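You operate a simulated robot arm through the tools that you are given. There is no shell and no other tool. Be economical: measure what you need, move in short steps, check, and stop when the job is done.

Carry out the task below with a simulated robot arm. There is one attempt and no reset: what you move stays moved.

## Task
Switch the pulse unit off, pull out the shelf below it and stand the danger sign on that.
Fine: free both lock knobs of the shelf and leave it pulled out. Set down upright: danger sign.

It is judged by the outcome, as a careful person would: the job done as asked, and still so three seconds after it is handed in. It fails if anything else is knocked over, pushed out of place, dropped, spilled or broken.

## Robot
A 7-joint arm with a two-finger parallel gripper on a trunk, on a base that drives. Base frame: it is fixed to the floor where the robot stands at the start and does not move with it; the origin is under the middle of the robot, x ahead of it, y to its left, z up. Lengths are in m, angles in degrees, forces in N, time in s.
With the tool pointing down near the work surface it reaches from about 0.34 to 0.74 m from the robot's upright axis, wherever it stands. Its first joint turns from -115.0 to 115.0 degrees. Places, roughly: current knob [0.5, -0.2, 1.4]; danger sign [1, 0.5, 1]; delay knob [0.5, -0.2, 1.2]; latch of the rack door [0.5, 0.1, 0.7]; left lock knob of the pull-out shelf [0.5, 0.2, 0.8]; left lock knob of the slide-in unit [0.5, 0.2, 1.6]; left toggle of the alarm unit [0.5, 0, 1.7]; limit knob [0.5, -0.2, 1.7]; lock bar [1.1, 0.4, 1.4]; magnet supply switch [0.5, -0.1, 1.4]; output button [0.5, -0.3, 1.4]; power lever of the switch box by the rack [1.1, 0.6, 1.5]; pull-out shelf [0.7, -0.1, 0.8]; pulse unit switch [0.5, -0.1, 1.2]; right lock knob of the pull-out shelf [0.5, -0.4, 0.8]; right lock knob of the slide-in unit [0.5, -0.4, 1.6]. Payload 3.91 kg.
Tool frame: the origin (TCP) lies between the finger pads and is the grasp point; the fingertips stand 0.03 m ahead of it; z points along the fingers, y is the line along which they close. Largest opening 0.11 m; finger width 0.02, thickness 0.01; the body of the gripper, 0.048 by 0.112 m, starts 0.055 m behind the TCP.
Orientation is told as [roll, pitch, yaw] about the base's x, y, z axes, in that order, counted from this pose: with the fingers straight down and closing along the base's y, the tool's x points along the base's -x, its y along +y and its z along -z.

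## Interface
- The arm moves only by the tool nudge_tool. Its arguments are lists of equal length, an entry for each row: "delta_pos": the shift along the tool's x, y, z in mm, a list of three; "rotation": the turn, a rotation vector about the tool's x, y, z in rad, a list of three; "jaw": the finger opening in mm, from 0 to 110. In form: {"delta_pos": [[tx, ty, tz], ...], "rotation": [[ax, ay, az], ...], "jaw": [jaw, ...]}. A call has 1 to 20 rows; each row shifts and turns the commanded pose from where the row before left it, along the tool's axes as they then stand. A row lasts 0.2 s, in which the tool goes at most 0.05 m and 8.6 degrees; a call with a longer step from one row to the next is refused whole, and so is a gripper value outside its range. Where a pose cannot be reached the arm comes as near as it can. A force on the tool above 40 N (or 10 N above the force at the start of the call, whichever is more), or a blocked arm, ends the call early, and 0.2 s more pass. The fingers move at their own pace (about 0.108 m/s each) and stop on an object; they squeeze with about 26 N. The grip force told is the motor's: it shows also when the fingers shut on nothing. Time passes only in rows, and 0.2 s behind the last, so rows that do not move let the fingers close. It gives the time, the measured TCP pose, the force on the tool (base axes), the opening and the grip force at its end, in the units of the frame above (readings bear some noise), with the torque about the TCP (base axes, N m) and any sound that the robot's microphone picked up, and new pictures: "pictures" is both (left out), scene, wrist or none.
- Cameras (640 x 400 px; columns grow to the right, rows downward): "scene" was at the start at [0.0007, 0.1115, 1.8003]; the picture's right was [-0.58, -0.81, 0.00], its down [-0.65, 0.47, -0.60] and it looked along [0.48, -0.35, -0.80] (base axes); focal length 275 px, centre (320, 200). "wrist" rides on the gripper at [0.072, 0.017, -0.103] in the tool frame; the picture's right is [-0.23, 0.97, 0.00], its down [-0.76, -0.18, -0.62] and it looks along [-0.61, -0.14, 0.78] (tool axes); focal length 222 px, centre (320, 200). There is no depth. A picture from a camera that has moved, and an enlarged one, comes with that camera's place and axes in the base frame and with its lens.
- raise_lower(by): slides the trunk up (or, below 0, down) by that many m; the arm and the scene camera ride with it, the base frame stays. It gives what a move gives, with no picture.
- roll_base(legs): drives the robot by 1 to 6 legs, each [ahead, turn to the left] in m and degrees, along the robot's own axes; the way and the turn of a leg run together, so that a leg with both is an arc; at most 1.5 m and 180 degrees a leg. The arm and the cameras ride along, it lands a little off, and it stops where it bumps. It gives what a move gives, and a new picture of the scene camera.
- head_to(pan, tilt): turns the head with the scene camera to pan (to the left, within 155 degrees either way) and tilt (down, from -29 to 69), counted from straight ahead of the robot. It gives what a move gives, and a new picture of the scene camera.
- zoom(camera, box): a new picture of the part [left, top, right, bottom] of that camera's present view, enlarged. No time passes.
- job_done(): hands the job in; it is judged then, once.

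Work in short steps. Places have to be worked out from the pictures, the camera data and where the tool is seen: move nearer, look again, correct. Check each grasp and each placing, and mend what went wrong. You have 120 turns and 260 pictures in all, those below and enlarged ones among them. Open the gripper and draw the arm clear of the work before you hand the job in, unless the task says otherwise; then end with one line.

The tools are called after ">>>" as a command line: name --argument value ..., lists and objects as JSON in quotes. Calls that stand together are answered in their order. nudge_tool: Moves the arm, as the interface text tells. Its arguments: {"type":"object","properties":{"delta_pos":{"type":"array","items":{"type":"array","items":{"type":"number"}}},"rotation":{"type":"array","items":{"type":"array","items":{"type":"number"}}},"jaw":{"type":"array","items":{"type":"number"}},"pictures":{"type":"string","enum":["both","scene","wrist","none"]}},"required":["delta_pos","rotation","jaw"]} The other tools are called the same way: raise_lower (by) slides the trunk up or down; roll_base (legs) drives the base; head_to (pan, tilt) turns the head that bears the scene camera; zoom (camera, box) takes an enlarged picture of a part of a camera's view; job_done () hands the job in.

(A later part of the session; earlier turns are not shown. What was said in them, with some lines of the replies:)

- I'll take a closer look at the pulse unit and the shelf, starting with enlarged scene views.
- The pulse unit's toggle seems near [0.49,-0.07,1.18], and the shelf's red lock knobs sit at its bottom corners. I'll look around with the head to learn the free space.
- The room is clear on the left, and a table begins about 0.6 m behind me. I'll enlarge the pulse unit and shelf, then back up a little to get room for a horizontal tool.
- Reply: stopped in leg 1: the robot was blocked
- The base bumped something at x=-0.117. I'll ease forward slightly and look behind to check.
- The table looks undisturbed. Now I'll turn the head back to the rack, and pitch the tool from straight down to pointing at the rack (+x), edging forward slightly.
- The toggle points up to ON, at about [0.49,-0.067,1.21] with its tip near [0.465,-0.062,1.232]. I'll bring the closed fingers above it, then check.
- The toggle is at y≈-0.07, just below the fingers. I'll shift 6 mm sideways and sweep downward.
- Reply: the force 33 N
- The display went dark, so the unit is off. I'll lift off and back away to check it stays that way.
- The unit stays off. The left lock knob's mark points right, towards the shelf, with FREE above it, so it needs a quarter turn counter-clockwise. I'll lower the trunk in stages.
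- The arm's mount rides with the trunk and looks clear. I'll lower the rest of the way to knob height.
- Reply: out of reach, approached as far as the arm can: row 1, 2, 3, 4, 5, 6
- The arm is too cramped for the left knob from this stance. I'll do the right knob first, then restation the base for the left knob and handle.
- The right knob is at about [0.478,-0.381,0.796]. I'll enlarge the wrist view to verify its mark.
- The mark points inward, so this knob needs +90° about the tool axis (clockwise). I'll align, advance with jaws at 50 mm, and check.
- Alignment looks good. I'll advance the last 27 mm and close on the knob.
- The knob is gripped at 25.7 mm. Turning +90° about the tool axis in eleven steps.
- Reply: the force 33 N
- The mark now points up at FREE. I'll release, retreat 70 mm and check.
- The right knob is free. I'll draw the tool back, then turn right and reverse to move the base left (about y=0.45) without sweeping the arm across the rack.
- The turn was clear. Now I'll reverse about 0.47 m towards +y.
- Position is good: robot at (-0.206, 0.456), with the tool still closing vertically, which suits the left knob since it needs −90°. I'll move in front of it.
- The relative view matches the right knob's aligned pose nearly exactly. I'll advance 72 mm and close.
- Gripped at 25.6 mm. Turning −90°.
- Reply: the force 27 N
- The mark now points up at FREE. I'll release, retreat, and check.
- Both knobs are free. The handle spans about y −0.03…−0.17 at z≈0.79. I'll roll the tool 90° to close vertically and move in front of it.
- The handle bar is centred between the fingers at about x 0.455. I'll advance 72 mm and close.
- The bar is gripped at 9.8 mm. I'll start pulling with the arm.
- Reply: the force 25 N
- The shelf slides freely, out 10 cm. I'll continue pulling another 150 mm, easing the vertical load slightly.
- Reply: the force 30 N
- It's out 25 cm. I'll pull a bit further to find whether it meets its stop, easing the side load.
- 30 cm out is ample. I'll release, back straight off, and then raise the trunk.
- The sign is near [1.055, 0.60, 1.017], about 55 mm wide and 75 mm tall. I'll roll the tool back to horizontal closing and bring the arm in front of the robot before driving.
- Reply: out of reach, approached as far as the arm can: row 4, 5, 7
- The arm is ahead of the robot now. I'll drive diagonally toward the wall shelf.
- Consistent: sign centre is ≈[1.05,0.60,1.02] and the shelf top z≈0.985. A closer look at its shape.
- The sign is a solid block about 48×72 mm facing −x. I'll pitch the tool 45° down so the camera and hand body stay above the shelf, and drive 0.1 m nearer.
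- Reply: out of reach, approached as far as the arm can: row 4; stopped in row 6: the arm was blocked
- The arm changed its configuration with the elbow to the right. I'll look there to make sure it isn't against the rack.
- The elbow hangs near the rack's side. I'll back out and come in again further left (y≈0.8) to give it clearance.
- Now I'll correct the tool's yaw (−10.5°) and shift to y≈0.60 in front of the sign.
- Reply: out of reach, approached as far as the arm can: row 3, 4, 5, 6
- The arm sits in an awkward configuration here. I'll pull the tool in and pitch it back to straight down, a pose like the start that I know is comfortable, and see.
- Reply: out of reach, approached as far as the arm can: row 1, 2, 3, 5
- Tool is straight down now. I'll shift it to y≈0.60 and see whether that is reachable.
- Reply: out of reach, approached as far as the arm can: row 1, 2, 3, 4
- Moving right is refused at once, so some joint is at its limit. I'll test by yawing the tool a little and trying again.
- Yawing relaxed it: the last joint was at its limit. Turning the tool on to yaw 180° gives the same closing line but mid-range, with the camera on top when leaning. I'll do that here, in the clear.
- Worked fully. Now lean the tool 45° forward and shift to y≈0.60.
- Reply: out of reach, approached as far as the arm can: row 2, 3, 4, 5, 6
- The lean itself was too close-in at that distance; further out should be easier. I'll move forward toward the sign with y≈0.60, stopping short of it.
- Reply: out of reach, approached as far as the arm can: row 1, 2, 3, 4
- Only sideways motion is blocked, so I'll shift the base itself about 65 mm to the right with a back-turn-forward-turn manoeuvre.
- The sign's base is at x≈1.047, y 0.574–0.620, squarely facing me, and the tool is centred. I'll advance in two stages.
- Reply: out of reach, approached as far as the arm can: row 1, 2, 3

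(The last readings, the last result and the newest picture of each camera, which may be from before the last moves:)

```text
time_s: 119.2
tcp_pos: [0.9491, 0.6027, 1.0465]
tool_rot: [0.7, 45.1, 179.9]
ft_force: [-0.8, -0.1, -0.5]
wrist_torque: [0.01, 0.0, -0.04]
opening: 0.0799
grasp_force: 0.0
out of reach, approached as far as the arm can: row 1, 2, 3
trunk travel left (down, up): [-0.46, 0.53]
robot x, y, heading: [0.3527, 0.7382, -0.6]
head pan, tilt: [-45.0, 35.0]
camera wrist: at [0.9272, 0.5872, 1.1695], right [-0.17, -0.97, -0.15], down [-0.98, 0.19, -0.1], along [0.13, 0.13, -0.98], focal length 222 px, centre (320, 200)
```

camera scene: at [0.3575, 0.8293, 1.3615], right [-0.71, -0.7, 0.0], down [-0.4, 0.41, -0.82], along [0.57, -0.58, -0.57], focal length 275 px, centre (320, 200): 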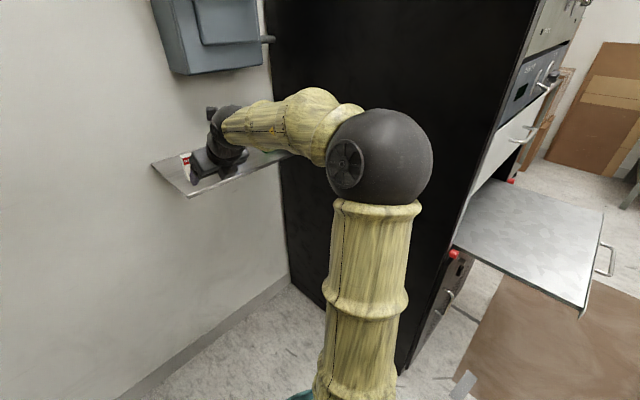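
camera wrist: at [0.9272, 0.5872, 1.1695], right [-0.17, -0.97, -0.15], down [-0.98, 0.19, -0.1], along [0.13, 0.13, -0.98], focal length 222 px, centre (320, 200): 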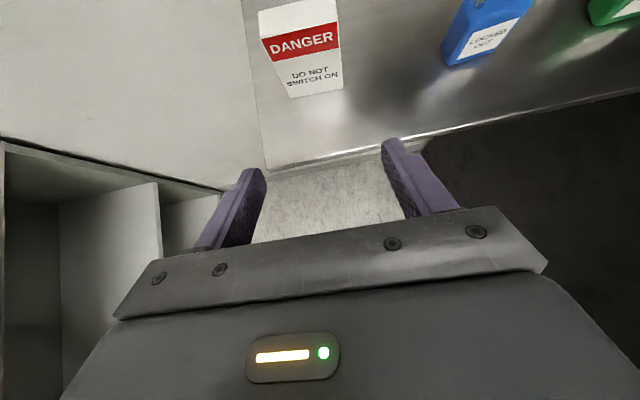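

The arm is at its forward limit for this lean, so I'll use the base for the last 10 cm and the trunk to lower 12 mm.

>>> raise_lower --by -0.012

>>> roll_base --legs '[[0.06, 0]]'

>>> zoom --camera "wrist" --box '[0, 0, 640, 400]'

```text
time_s: 119.8
tcp_pos: [0.9492, 0.6024, 1.0349]
tool_rot: [0.7, 45.0, 179.6]
ft_force: [0.1, -0.3, 1.4]
wrist_torque: [0.01, 0.0, -0.01]
opening: 0.0801
grasp_force: 0.1
trunk travel left (down, up): [-0.448, 0.542]
robot x, y, heading: [0.3557, 0.7432, -0.5]
head pan, tilt: [-45.0, 35.0]
```

```text
time_s: 120.8
tcp_pos: [1.0121, 0.6007, 1.0333]
tool_rot: [0.7, 45.0, 179.7]
ft_force: [0.4, -0.1, 0.5]
wrist_torque: [0.0, 0.02, 0.0]
opening: 0.08
grasp_force: 0.1
trunk travel left (down, up): [-0.448, 0.542]
robot x, y, heading: [0.4157, 0.737, -0.4]
head pan, tilt: [-45.0, 35.0]
camera scene: at [0.4196, 0.8288, 1.3495], right [-0.71, -0.7, 0.0], down [-0.4, 0.41, -0.82], along [0.57, -0.58, -0.57], focal length 275 px, centre (320, 200)
```

scene: 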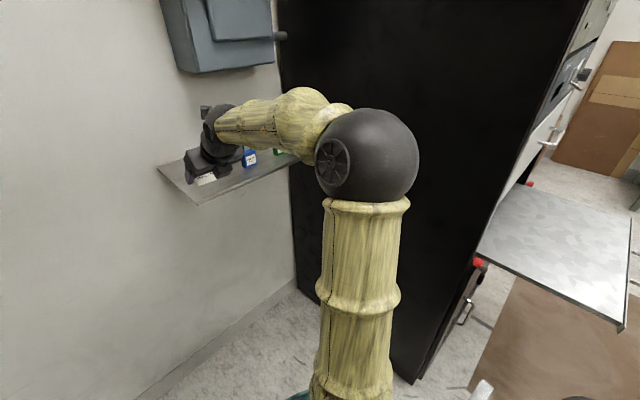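

```text
1.00 times, centred on (320, 200) of wrist (not enlarged: the box is as wide or as high as the picture)
camera zoom: at [0.9889, 0.5859, 1.1573], right [-0.17, -0.97, -0.15], down [-0.98, 0.19, -0.1], along [0.13, 0.13, -0.98], focal length 222 px, centre (320, 200)
```

zoom: 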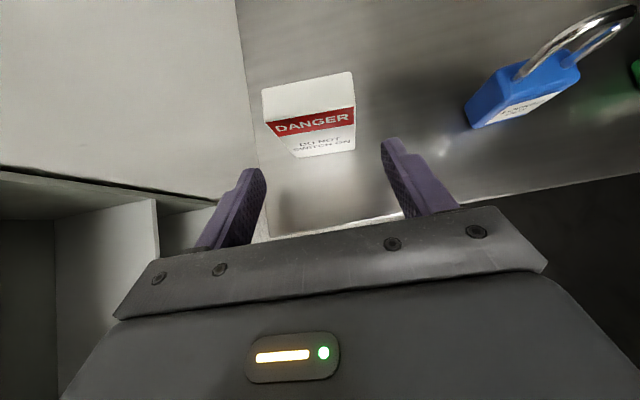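

The sign is centred between the fingers; its thickness is about 20 mm. Drive the last 38 mm, then close.

>>> roll_base --legs '[[0.038, 0]]'

>>> zoom --camera "wrist" --box '[0, 0, 640, 400]'

```text
time_s: 121.7
tcp_pos: [1.0488, 0.6008, 1.0334]
tool_rot: [0.8, 45.0, 179.7]
ft_force: [-0.8, 0.3, -0.1]
wrist_torque: [0.0, 0.02, -0.03]
opening: 0.0802
grasp_force: 0.1
trunk travel left (down, up): [-0.448, 0.542]
robot x, y, heading: [0.4506, 0.7368, -0.7]
head pan, tilt: [-45.0, 35.0]
camera scene: at [0.4562, 0.8284, 1.3495], right [-0.71, -0.7, 0.0], down [-0.4, 0.41, -0.82], along [0.57, -0.58, -0.57], focal length 275 px, centre (320, 200)
```

scene: 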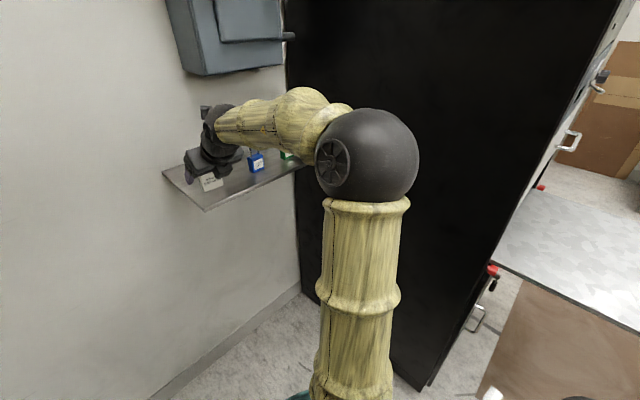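

```text
1.00 times, centred on (320, 200) of wrist (not enlarged: the box is as wide or as high as the picture)
camera zoom: at [1.0254, 0.5853, 1.1574], right [-0.18, -0.97, -0.15], down [-0.98, 0.19, -0.1], along [0.13, 0.13, -0.98], focal length 222 px, centre (320, 200)
```

zoom: 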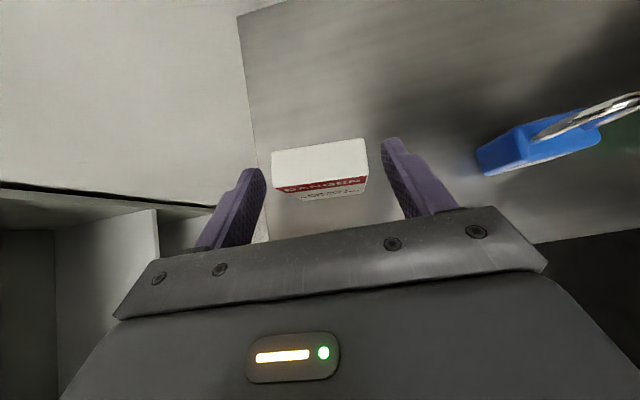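

The sign sits between the fingers. Closing gradually.

>>> nudge_tool --delta_pos '[[0, 0, 0], [0, 0, 0], [0, 0, 0], [0, 0, 0]]' --rotation '[[0, 0, 0], [0, 0, 0], [0, 0, 0], [0, 0, 0]]' --jaw '[60, 50, 40, 30]' --pictures "wrist"

```text
time_s: 122.7
tcp_pos: [1.0485, 0.6009, 1.0341]
tool_rot: [0.7, 45.1, 179.7]
ft_force: [-0.4, 0.0, -1.0]
wrist_torque: [0.01, -0.04, 0.04]
opening: 0.0491
grasp_force: 25.9
trunk travel left (down, up): [-0.448, 0.542]
robot x, y, heading: [0.4514, 0.7341, -0.7]
head pan, tilt: [-45.0, 35.0]
camera wrist: at [1.0252, 0.5854, 1.1575], right [-0.17, -0.97, -0.15], down [-0.98, 0.19, -0.1], along [0.13, 0.13, -0.98], focal length 222 px, centre (320, 200)
```

wrist: 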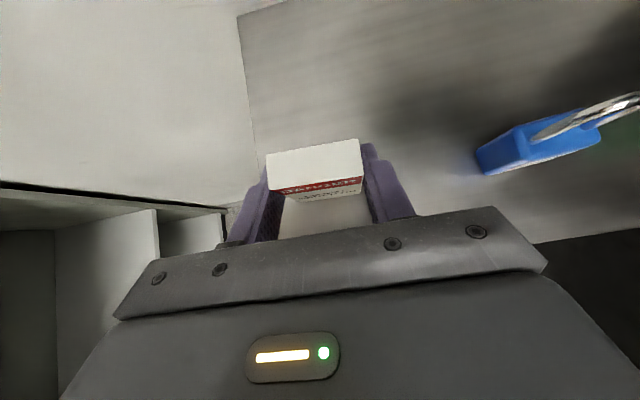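

Gripped at 49 mm. Lift with the trunk by 80 mm and check.

>>> raise_lower --by 0.08

>>> zoom --camera "wrist" --box '[0, 0, 640, 400]'

```text
time_s: 123.9
tcp_pos: [1.0478, 0.5998, 1.1138]
tool_rot: [0.7, 45.0, 179.7]
ft_force: [-0.5, 0.6, 0.1]
wrist_torque: [0.01, -0.01, -0.04]
opening: 0.0492
grasp_force: 26.0
trunk travel left (down, up): [-0.528, 0.462]
robot x, y, heading: [0.451, 0.739, -0.6]
head pan, tilt: [-45.0, 35.0]
```

```text
1.00 times, centred on (320, 200) of wrist (not enlarged: the box is as wide or as high as the picture)
camera zoom: at [1.0253, 0.5853, 1.2374], right [-0.18, -0.97, -0.15], down [-0.98, 0.19, -0.1], along [0.13, 0.13, -0.98], focal length 222 px, centre (320, 200)
```

zoom: 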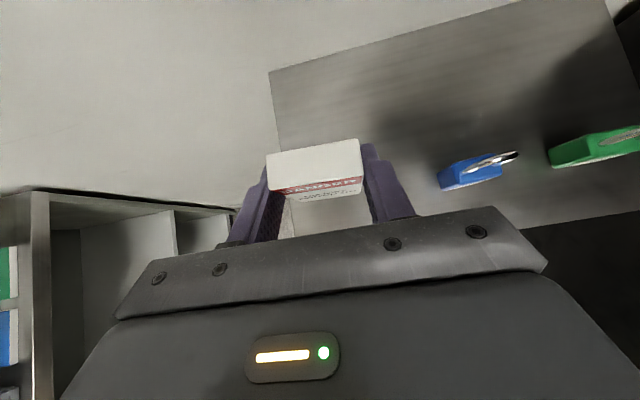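

The sign is lifted cleanly. I'll back away in a path that stays clear of the rack corner, ending near (-0.20, 0.54) heading −35°.

>>> roll_base --legs '[[-0.2, 0], [0, 24.4], [-0.496, 0]]'

>>> roll_base --legs '[[0, -59]]'

```text
time_s: 130.3
tcp_pos: [0.3923, 0.6539, 1.1143]
tool_rot: [0.7, 45.2, -157.1]
ft_force: [-0.1, -0.8, -0.6]
wrist_torque: [0.0, 0.0, 0.0]
opening: 0.0489
grasp_force: 25.7
trunk travel left (down, up): [-0.528, 0.462]
robot x, y, heading: [-0.2083, 0.5451, 22.4]
head pan, tilt: [-45.0, 35.0]
camera scene: at [-0.2406, 0.6314, 1.4295], right [-0.38, -0.92, 0.0], down [-0.53, 0.22, -0.82], along [0.76, -0.31, -0.57], focal length 275 px, centre (320, 200)
```

scene: 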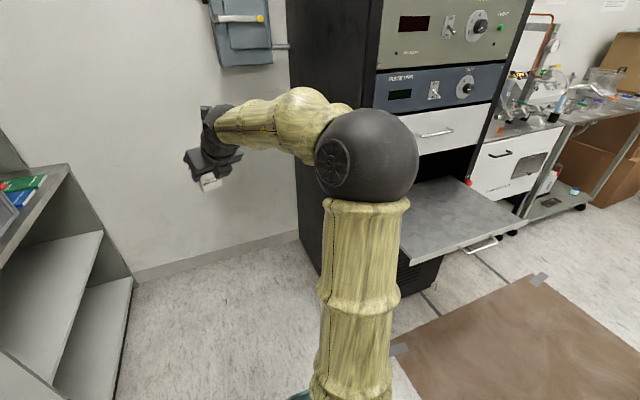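

```text
time_s: 134.5
tcp_pos: [0.1903, 0.0833, 1.1134]
tool_rot: [0.8, 45.0, 143.2]
ft_force: [0.1, -0.4, 0.3]
wrist_torque: [-0.03, 0.02, -0.03]
opening: 0.0488
grasp_force: 25.9
trunk travel left (down, up): [-0.528, 0.462]
robot x, y, heading: [-0.2076, 0.546, -37.1]
head pan, tilt: [-45.0, 35.0]
camera scene: at [-0.1514, 0.6178, 1.4295], right [-0.99, -0.14, 0.0], down [-0.08, 0.57, -0.82], along [0.11, -0.81, -0.57], focal length 275 px, centre (320, 200)
```

scene: 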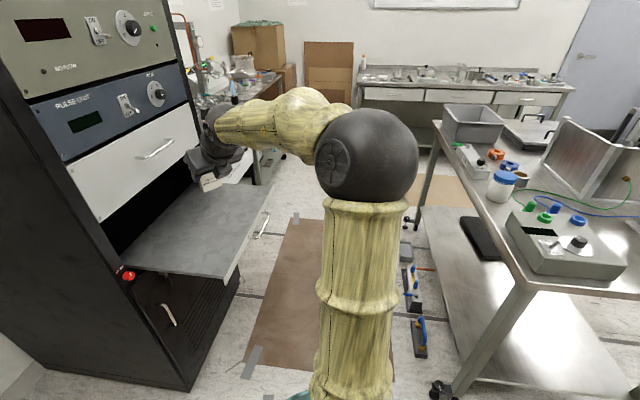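

The sign hangs near the pulled-out shelf. I'll drive 0.14 m forward so the sign is over it, and take a look.

>>> roll_base --legs '[[0.14, 0]]'

>>> raise_lower --by -0.18

>>> head_to --pan -10 --tilt 40

>>> zoom --camera "wrist" --box '[0, 0, 640, 400]'

```text
time_s: 135.9
tcp_pos: [0.3016, -0.004, 1.1133]
tool_rot: [0.6, 45.0, 142.9]
ft_force: [-0.4, 0.7, -0.6]
wrist_torque: [0.0, 0.0, 0.0]
opening: 0.049
grasp_force: 26.4
trunk travel left (down, up): [-0.528, 0.462]
robot x, y, heading: [-0.0943, 0.4612, -37.2]
head pan, tilt: [-45.0, 35.0]
camera scene: at [-0.0382, 0.5322, 1.4295], right [-0.99, -0.14, 0.0], down [-0.08, 0.57, -0.82], along [0.11, -0.81, -0.57], focal length 275 px, centre (320, 200)
```

scene: 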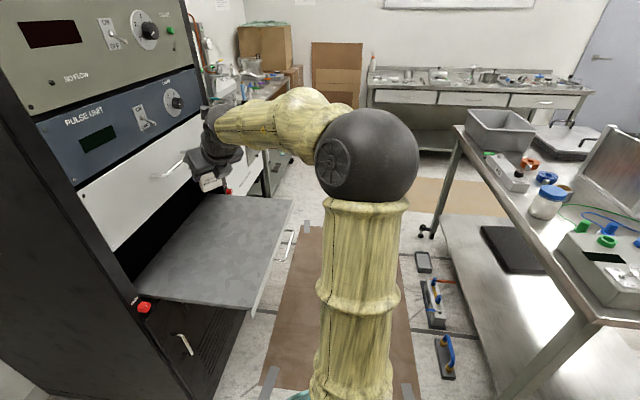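

```text
time_s: 137.9
tcp_pos: [0.3016, -0.0041, 0.9348]
tool_rot: [0.7, 45.0, 143.0]
ft_force: [-0.1, 0.3, -0.5]
wrist_torque: [0.0, -0.01, 0.01]
opening: 0.0491
grasp_force: 26.4
trunk travel left (down, up): [-0.348, 0.642]
robot x, y, heading: [-0.0937, 0.4629, -37.5]
head pan, tilt: [-45.0, 35.0]
```

```text
time_s: 138.9
tcp_pos: [0.3009, -0.0034, 0.9347]
tool_rot: [0.8, 45.0, 143.0]
ft_force: [-0.4, -0.6, -0.2]
wrist_torque: [0.03, 0.01, 0.0]
opening: 0.049
grasp_force: 26.0
trunk travel left (down, up): [-0.348, 0.642]
robot x, y, heading: [-0.0924, 0.464, -37.4]
head pan, tilt: [-10.0, 40.0]
camera scene: at [0.0072, 0.5574, 1.242], right [-0.73, -0.68, 0.0], down [-0.44, 0.47, -0.77], along [0.52, -0.56, -0.64], focal length 275 px, centre (320, 200)
```

scene: 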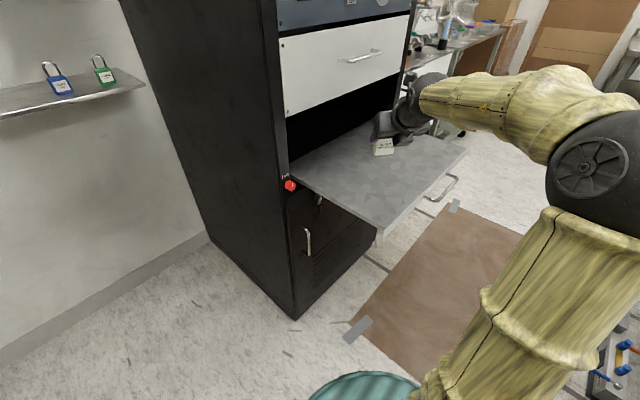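

```text
1.00 times, centred on (320, 200) of wrist (not enlarged: the box is as wide or as high as the picture)
camera zoom: at [0.2739, -0.0028, 1.0574], right [-0.72, -0.68, -0.15], down [-0.67, 0.74, -0.1], along [0.18, 0.03, -0.98], focal length 222 px, centre (320, 200)
```

zoom: 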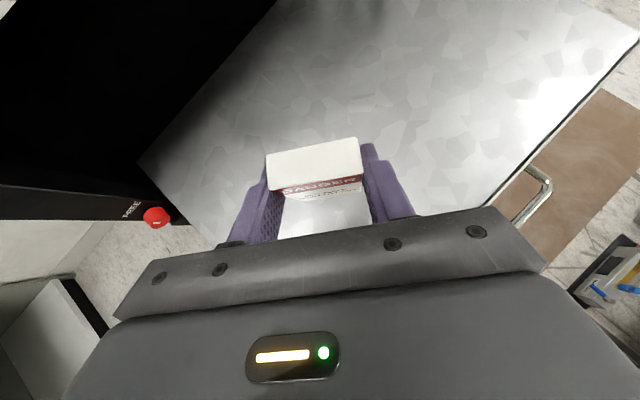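

It's over the shelf at about (0.30, 0.0), upright. I'll lower in stages watching the force; contact expected near TCP z≈0.85.

>>> raise_lower --by -0.06

>>> zoom --camera "scene" --box '[330, 60, 490, 160]'

```text
time_s: 139.9
tcp_pos: [0.3014, -0.0038, 0.8742]
tool_rot: [0.7, 45.0, 143.0]
ft_force: [-0.3, -0.2, -0.4]
wrist_torque: [0.0, -0.01, -0.02]
opening: 0.0488
grasp_force: 26.3
trunk travel left (down, up): [-0.288, 0.702]
robot x, y, heading: [-0.0956, 0.4634, -37.0]
head pan, tilt: [-10.0, 40.0]
```

```text
4.00 times, centred on (410, 110) of scene
camera zoom: at [0.0072, 0.5575, 1.1819], right [-0.73, -0.68, 0.0], down [-0.44, 0.47, -0.77], along [0.52, -0.56, -0.64], focal length 1098 px, centre (-40, 560)
```

zoom: 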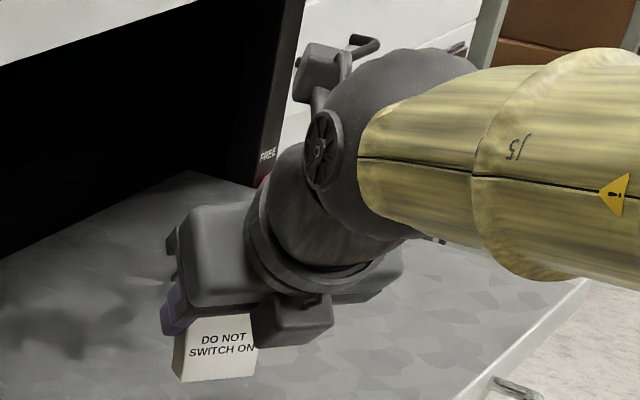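

Still some gap. Lowering in 10 mm steps, reading the force.

>>> raise_lower --by -0.01

>>> raise_lower --by -0.006

>>> zoom --camera "scene" --box '[330, 60, 490, 160]'

```text
time_s: 140.5
tcp_pos: [0.3021, -0.0039, 0.8648]
tool_rot: [0.7, 45.0, 143.0]
ft_force: [0.6, -0.6, 0.2]
wrist_torque: [0.01, -0.01, -0.02]
opening: 0.0487
grasp_force: 26.3
trunk travel left (down, up): [-0.278, 0.712]
robot x, y, heading: [-0.0959, 0.4596, -37.2]
head pan, tilt: [-10.0, 40.0]
```

```text
time_s: 141.1
tcp_pos: [0.3009, -0.0039, 0.8588]
tool_rot: [0.6, 45.0, 143.0]
ft_force: [0.6, -0.8, 0.3]
wrist_torque: [-0.02, 0.01, -0.02]
opening: 0.049
grasp_force: 26.1
trunk travel left (down, up): [-0.272, 0.718]
robot x, y, heading: [-0.0958, 0.4617, -36.9]
head pan, tilt: [-10.0, 40.0]
```

```text
4.00 times, centred on (410, 110) of scene
camera zoom: at [0.0072, 0.5575, 1.1659], right [-0.73, -0.68, 0.0], down [-0.44, 0.47, -0.77], along [0.52, -0.56, -0.64], focal length 1098 px, centre (-40, 560)
```

zoom: 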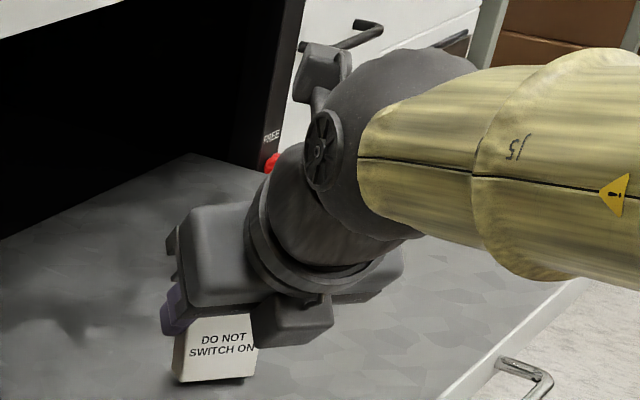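

Not touching yet; continuing in small steps.

>>> raise_lower --by -0.005

>>> raise_lower --by -0.004

>>> raise_lower --by -0.003

>>> zoom --camera "scene" --box '[350, 110, 430, 160]'

```text
time_s: 141.6
tcp_pos: [0.3014, -0.0027, 0.8545]
tool_rot: [0.8, 45.2, 143.0]
ft_force: [0.1, -0.5, 5.9]
wrist_torque: [0.05, -0.16, -0.04]
opening: 0.0493
grasp_force: 25.8
trunk travel left (down, up): [-0.267, 0.723]
robot x, y, heading: [-0.0948, 0.4588, -37.2]
head pan, tilt: [-10.0, 40.0]
```

```text
time_s: 142.2
tcp_pos: [0.3005, -0.0045, 0.8523]
tool_rot: [1.0, 45.5, 143.1]
ft_force: [0.6, -2.6, 24.9]
wrist_torque: [-0.06, -0.29, -0.02]
opening: 0.0498
grasp_force: 25.4
trunk travel left (down, up): [-0.263, 0.727]
robot x, y, heading: [-0.0961, 0.4597, -37.3]
head pan, tilt: [-10.0, 40.0]
```

```text
time_s: 142.7
tcp_pos: [0.3003, -0.0034, 0.8471]
tool_rot: [0.8, 45.3, 143.1]
ft_force: [1.1, -2.4, 24.3]
wrist_torque: [0.01, -0.33, -0.01]
opening: 0.0492
grasp_force: 25.5
trunk travel left (down, up): [-0.26, 0.73]
robot x, y, heading: [-0.0946, 0.458, -37.4]
head pan, tilt: [-10.0, 40.0]
```

```text
8.00 times, centred on (390, 135) of scene
camera zoom: at [0.006, 0.5587, 1.154], right [-0.73, -0.68, 0.0], down [-0.44, 0.47, -0.77], along [0.52, -0.56, -0.64], focal length 2196 px, centre (-240, 720)
```

zoom: 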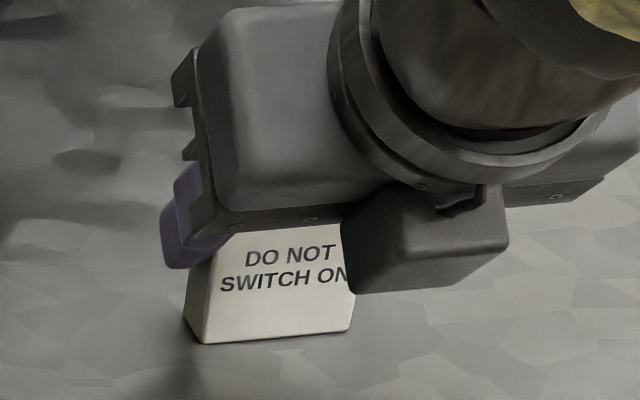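

The sign is standing on the shelf with about 24 N of push. I'll relax by 2 mm, then open the fingers.

>>> raise_lower --by 0.002

>>> nudge_tool --delta_pos '[[0, 0, 0], [0, 0, 0], [0, 0, 0], [0, 0, 0]]' --rotation '[[0, 0, 0], [0, 0, 0], [0, 0, 0], [0, 0, 0]]' --jaw '[55, 65, 75, 80]' --pictures "both"

```text
time_s: 143.2
tcp_pos: [0.2998, -0.0025, 0.8471]
tool_rot: [0.7, 44.9, 143.0]
ft_force: [0.0, -1.8, 14.8]
wrist_torque: [-0.03, -0.21, -0.01]
opening: 0.0492
grasp_force: 26.1
trunk travel left (down, up): [-0.262, 0.728]
robot x, y, heading: [-0.0964, 0.459, -37.3]
head pan, tilt: [-10.0, 40.0]
```

```text
time_s: 144.2
tcp_pos: [0.3016, -0.0036, 0.8476]
tool_rot: [0.6, 45.0, 143.1]
ft_force: [-0.8, 0.4, 0.4]
wrist_torque: [-0.02, -0.02, 0.01]
opening: 0.0798
grasp_force: 0.0
trunk travel left (down, up): [-0.262, 0.728]
robot x, y, heading: [-0.0936, 0.4636, -37.5]
head pan, tilt: [-10.0, 40.0]
camera scene: at [0.0072, 0.5575, 1.1559], right [-0.73, -0.68, 0.0], down [-0.44, 0.47, -0.77], along [0.52, -0.56, -0.64], focal length 275 px, centre (320, 200)
camera wrist: at [0.2738, -0.0028, 0.9713], right [-0.72, -0.68, -0.15], down [-0.67, 0.74, -0.1], along [0.18, 0.03, -0.98], focal length 222 px, centre (320, 200)
```

scene: 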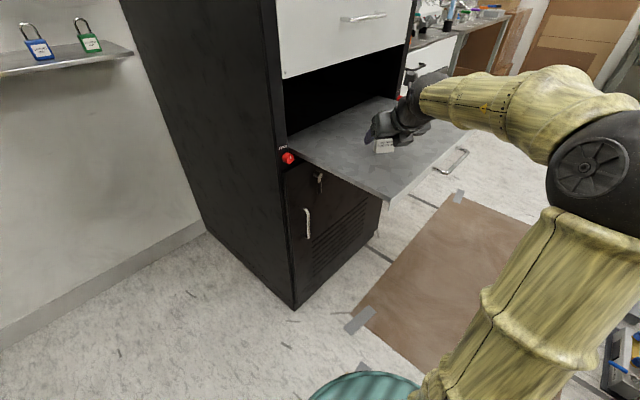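
wrist: 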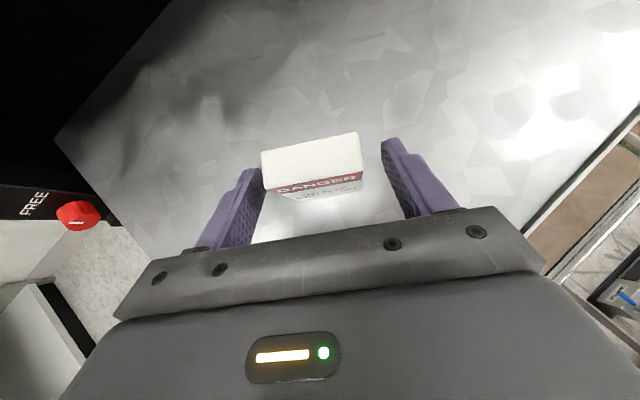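

The sign stands on its own. I'll open wider for clearance and lift straight up with the trunk.

>>> nudge_tool --delta_pos '[[0, 0, 0], [0, 0, 0]]' --rotation '[[0, 0, 0], [0, 0, 0]]' --jaw '[95, 105]' --pictures "none"

>>> raise_lower --by 0.16

>>> zoom --camera "wrist" --box '[0, 0, 640, 400]'

>>> zoom --camera "scene" --box '[280, 60, 520, 210]'

```text
time_s: 144.8
tcp_pos: [0.3014, -0.0036, 0.8468]
tool_rot: [0.7, 45.0, 142.9]
ft_force: [1.2, -0.8, -0.4]
wrist_torque: [-0.01, 0.0, 0.0]
opening: 0.1049
grasp_force: 0.1
trunk travel left (down, up): [-0.262, 0.728]
robot x, y, heading: [-0.0955, 0.4589, -37.0]
head pan, tilt: [-10.0, 40.0]
```

```text
time_s: 146.6
tcp_pos: [0.3014, -0.0038, 1.0075]
tool_rot: [0.7, 45.0, 143.0]
ft_force: [-0.4, -0.6, 0.0]
wrist_torque: [0.0, -0.02, -0.03]
opening: 0.105
grasp_force: 0.1
trunk travel left (down, up): [-0.422, 0.568]
robot x, y, heading: [-0.1002, 0.4603, -37.2]
head pan, tilt: [-10.0, 40.0]
```

```text
1.00 times, centred on (320, 200) of wrist (not enlarged: the box is as wide or as high as the picture)
camera zoom: at [0.2739, -0.0028, 1.1313], right [-0.72, -0.68, -0.15], down [-0.67, 0.74, -0.1], along [0.18, 0.03, -0.98], focal length 222 px, centre (320, 200)
```

zoom: 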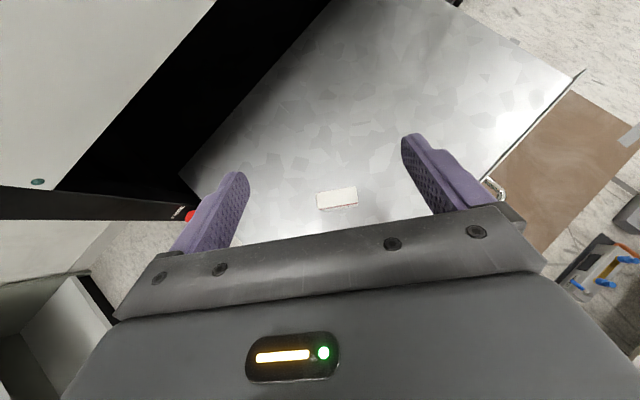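

```text
2.67 times, centred on (400, 135) of scene
camera zoom: at [0.0072, 0.5574, 1.3159], right [-0.73, -0.68, 0.0], down [-0.44, 0.47, -0.77], along [0.52, -0.56, -0.64], focal length 732 px, centre (107, 373)
```

zoom: 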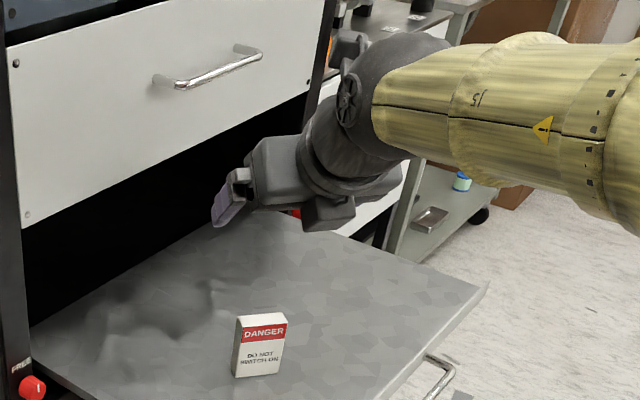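

The sign stands upright on the pulled-out shelf. I'll back the robot away along its heading and take a last look at everything.

>>> roll_base --legs '[[-0.2, 0]]'

>>> head_to --pan 15 --tilt 25

```text
time_s: 148.4
tcp_pos: [0.1391, 0.1191, 1.0083]
tool_rot: [0.7, 45.0, 143.0]
ft_force: [0.8, 0.5, -0.6]
wrist_torque: [0.02, 0.05, 0.03]
opening: 0.1052
grasp_force: 0.0
trunk travel left (down, up): [-0.422, 0.568]
robot x, y, heading: [-0.2563, 0.5808, -37.3]
head pan, tilt: [-10.0, 40.0]
camera scene: at [-0.1537, 0.6796, 1.316], right [-0.73, -0.68, 0.0], down [-0.44, 0.47, -0.77], along [0.52, -0.56, -0.64], focal length 275 px, centre (320, 200)
```

scene: 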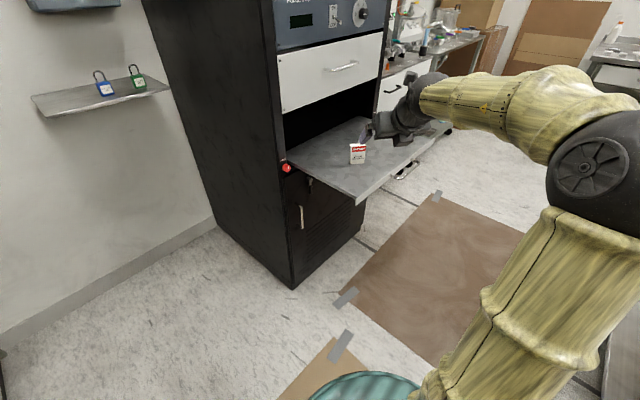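

```text
time_s: 149.3
tcp_pos: [0.1405, 0.1175, 1.008]
tool_rot: [0.7, 45.1, 143.0]
ft_force: [1.0, -0.9, -1.0]
wrist_torque: [0.01, 0.0, 0.02]
opening: 0.1054
grasp_force: 0.1
trunk travel left (down, up): [-0.422, 0.568]
robot x, y, heading: [-0.2566, 0.5844, -36.9]
head pan, tilt: [15.0, 25.0]
camera scene: at [-0.1261, 0.7071, 1.3392], right [-0.38, -0.93, 0.0], down [-0.39, 0.16, -0.91], along [0.84, -0.34, -0.42], focal length 275 px, centre (320, 200)
```

scene: 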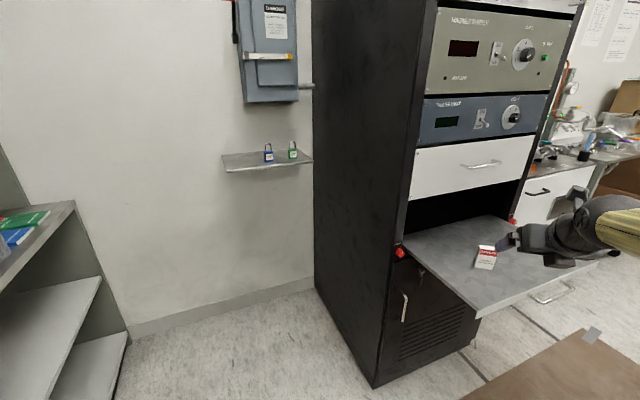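

The display is dark, the shelf is out, and the sign stands. One last enlarged check of the knobs and toggle.

>>> zoom --camera "scene" --box '[380, 90, 580, 270]'

```text
2.22 times, centred on (480, 180) of scene
camera zoom: at [-0.1261, 0.7071, 1.3392], right [-0.38, -0.93, 0.0], down [-0.39, 0.16, -0.91], along [0.84, -0.34, -0.42], focal length 610 px, centre (-36, 244)
```

zoom: 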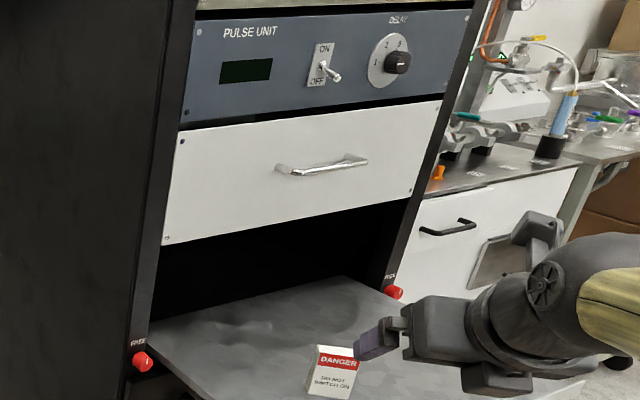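

Everything is in place, so I'm handing the job in.

>>> job_done

```text
The job is handed in.
```

The pulse unit is off, both lock knobs are turned to FREE, the shelf is pulled out about 30 cm, and the danger sign stands upright on it, turned about 37° from square to the rack. While reversing early on, the base bumped something behind it, probably the table; I saw nothing disturbed.
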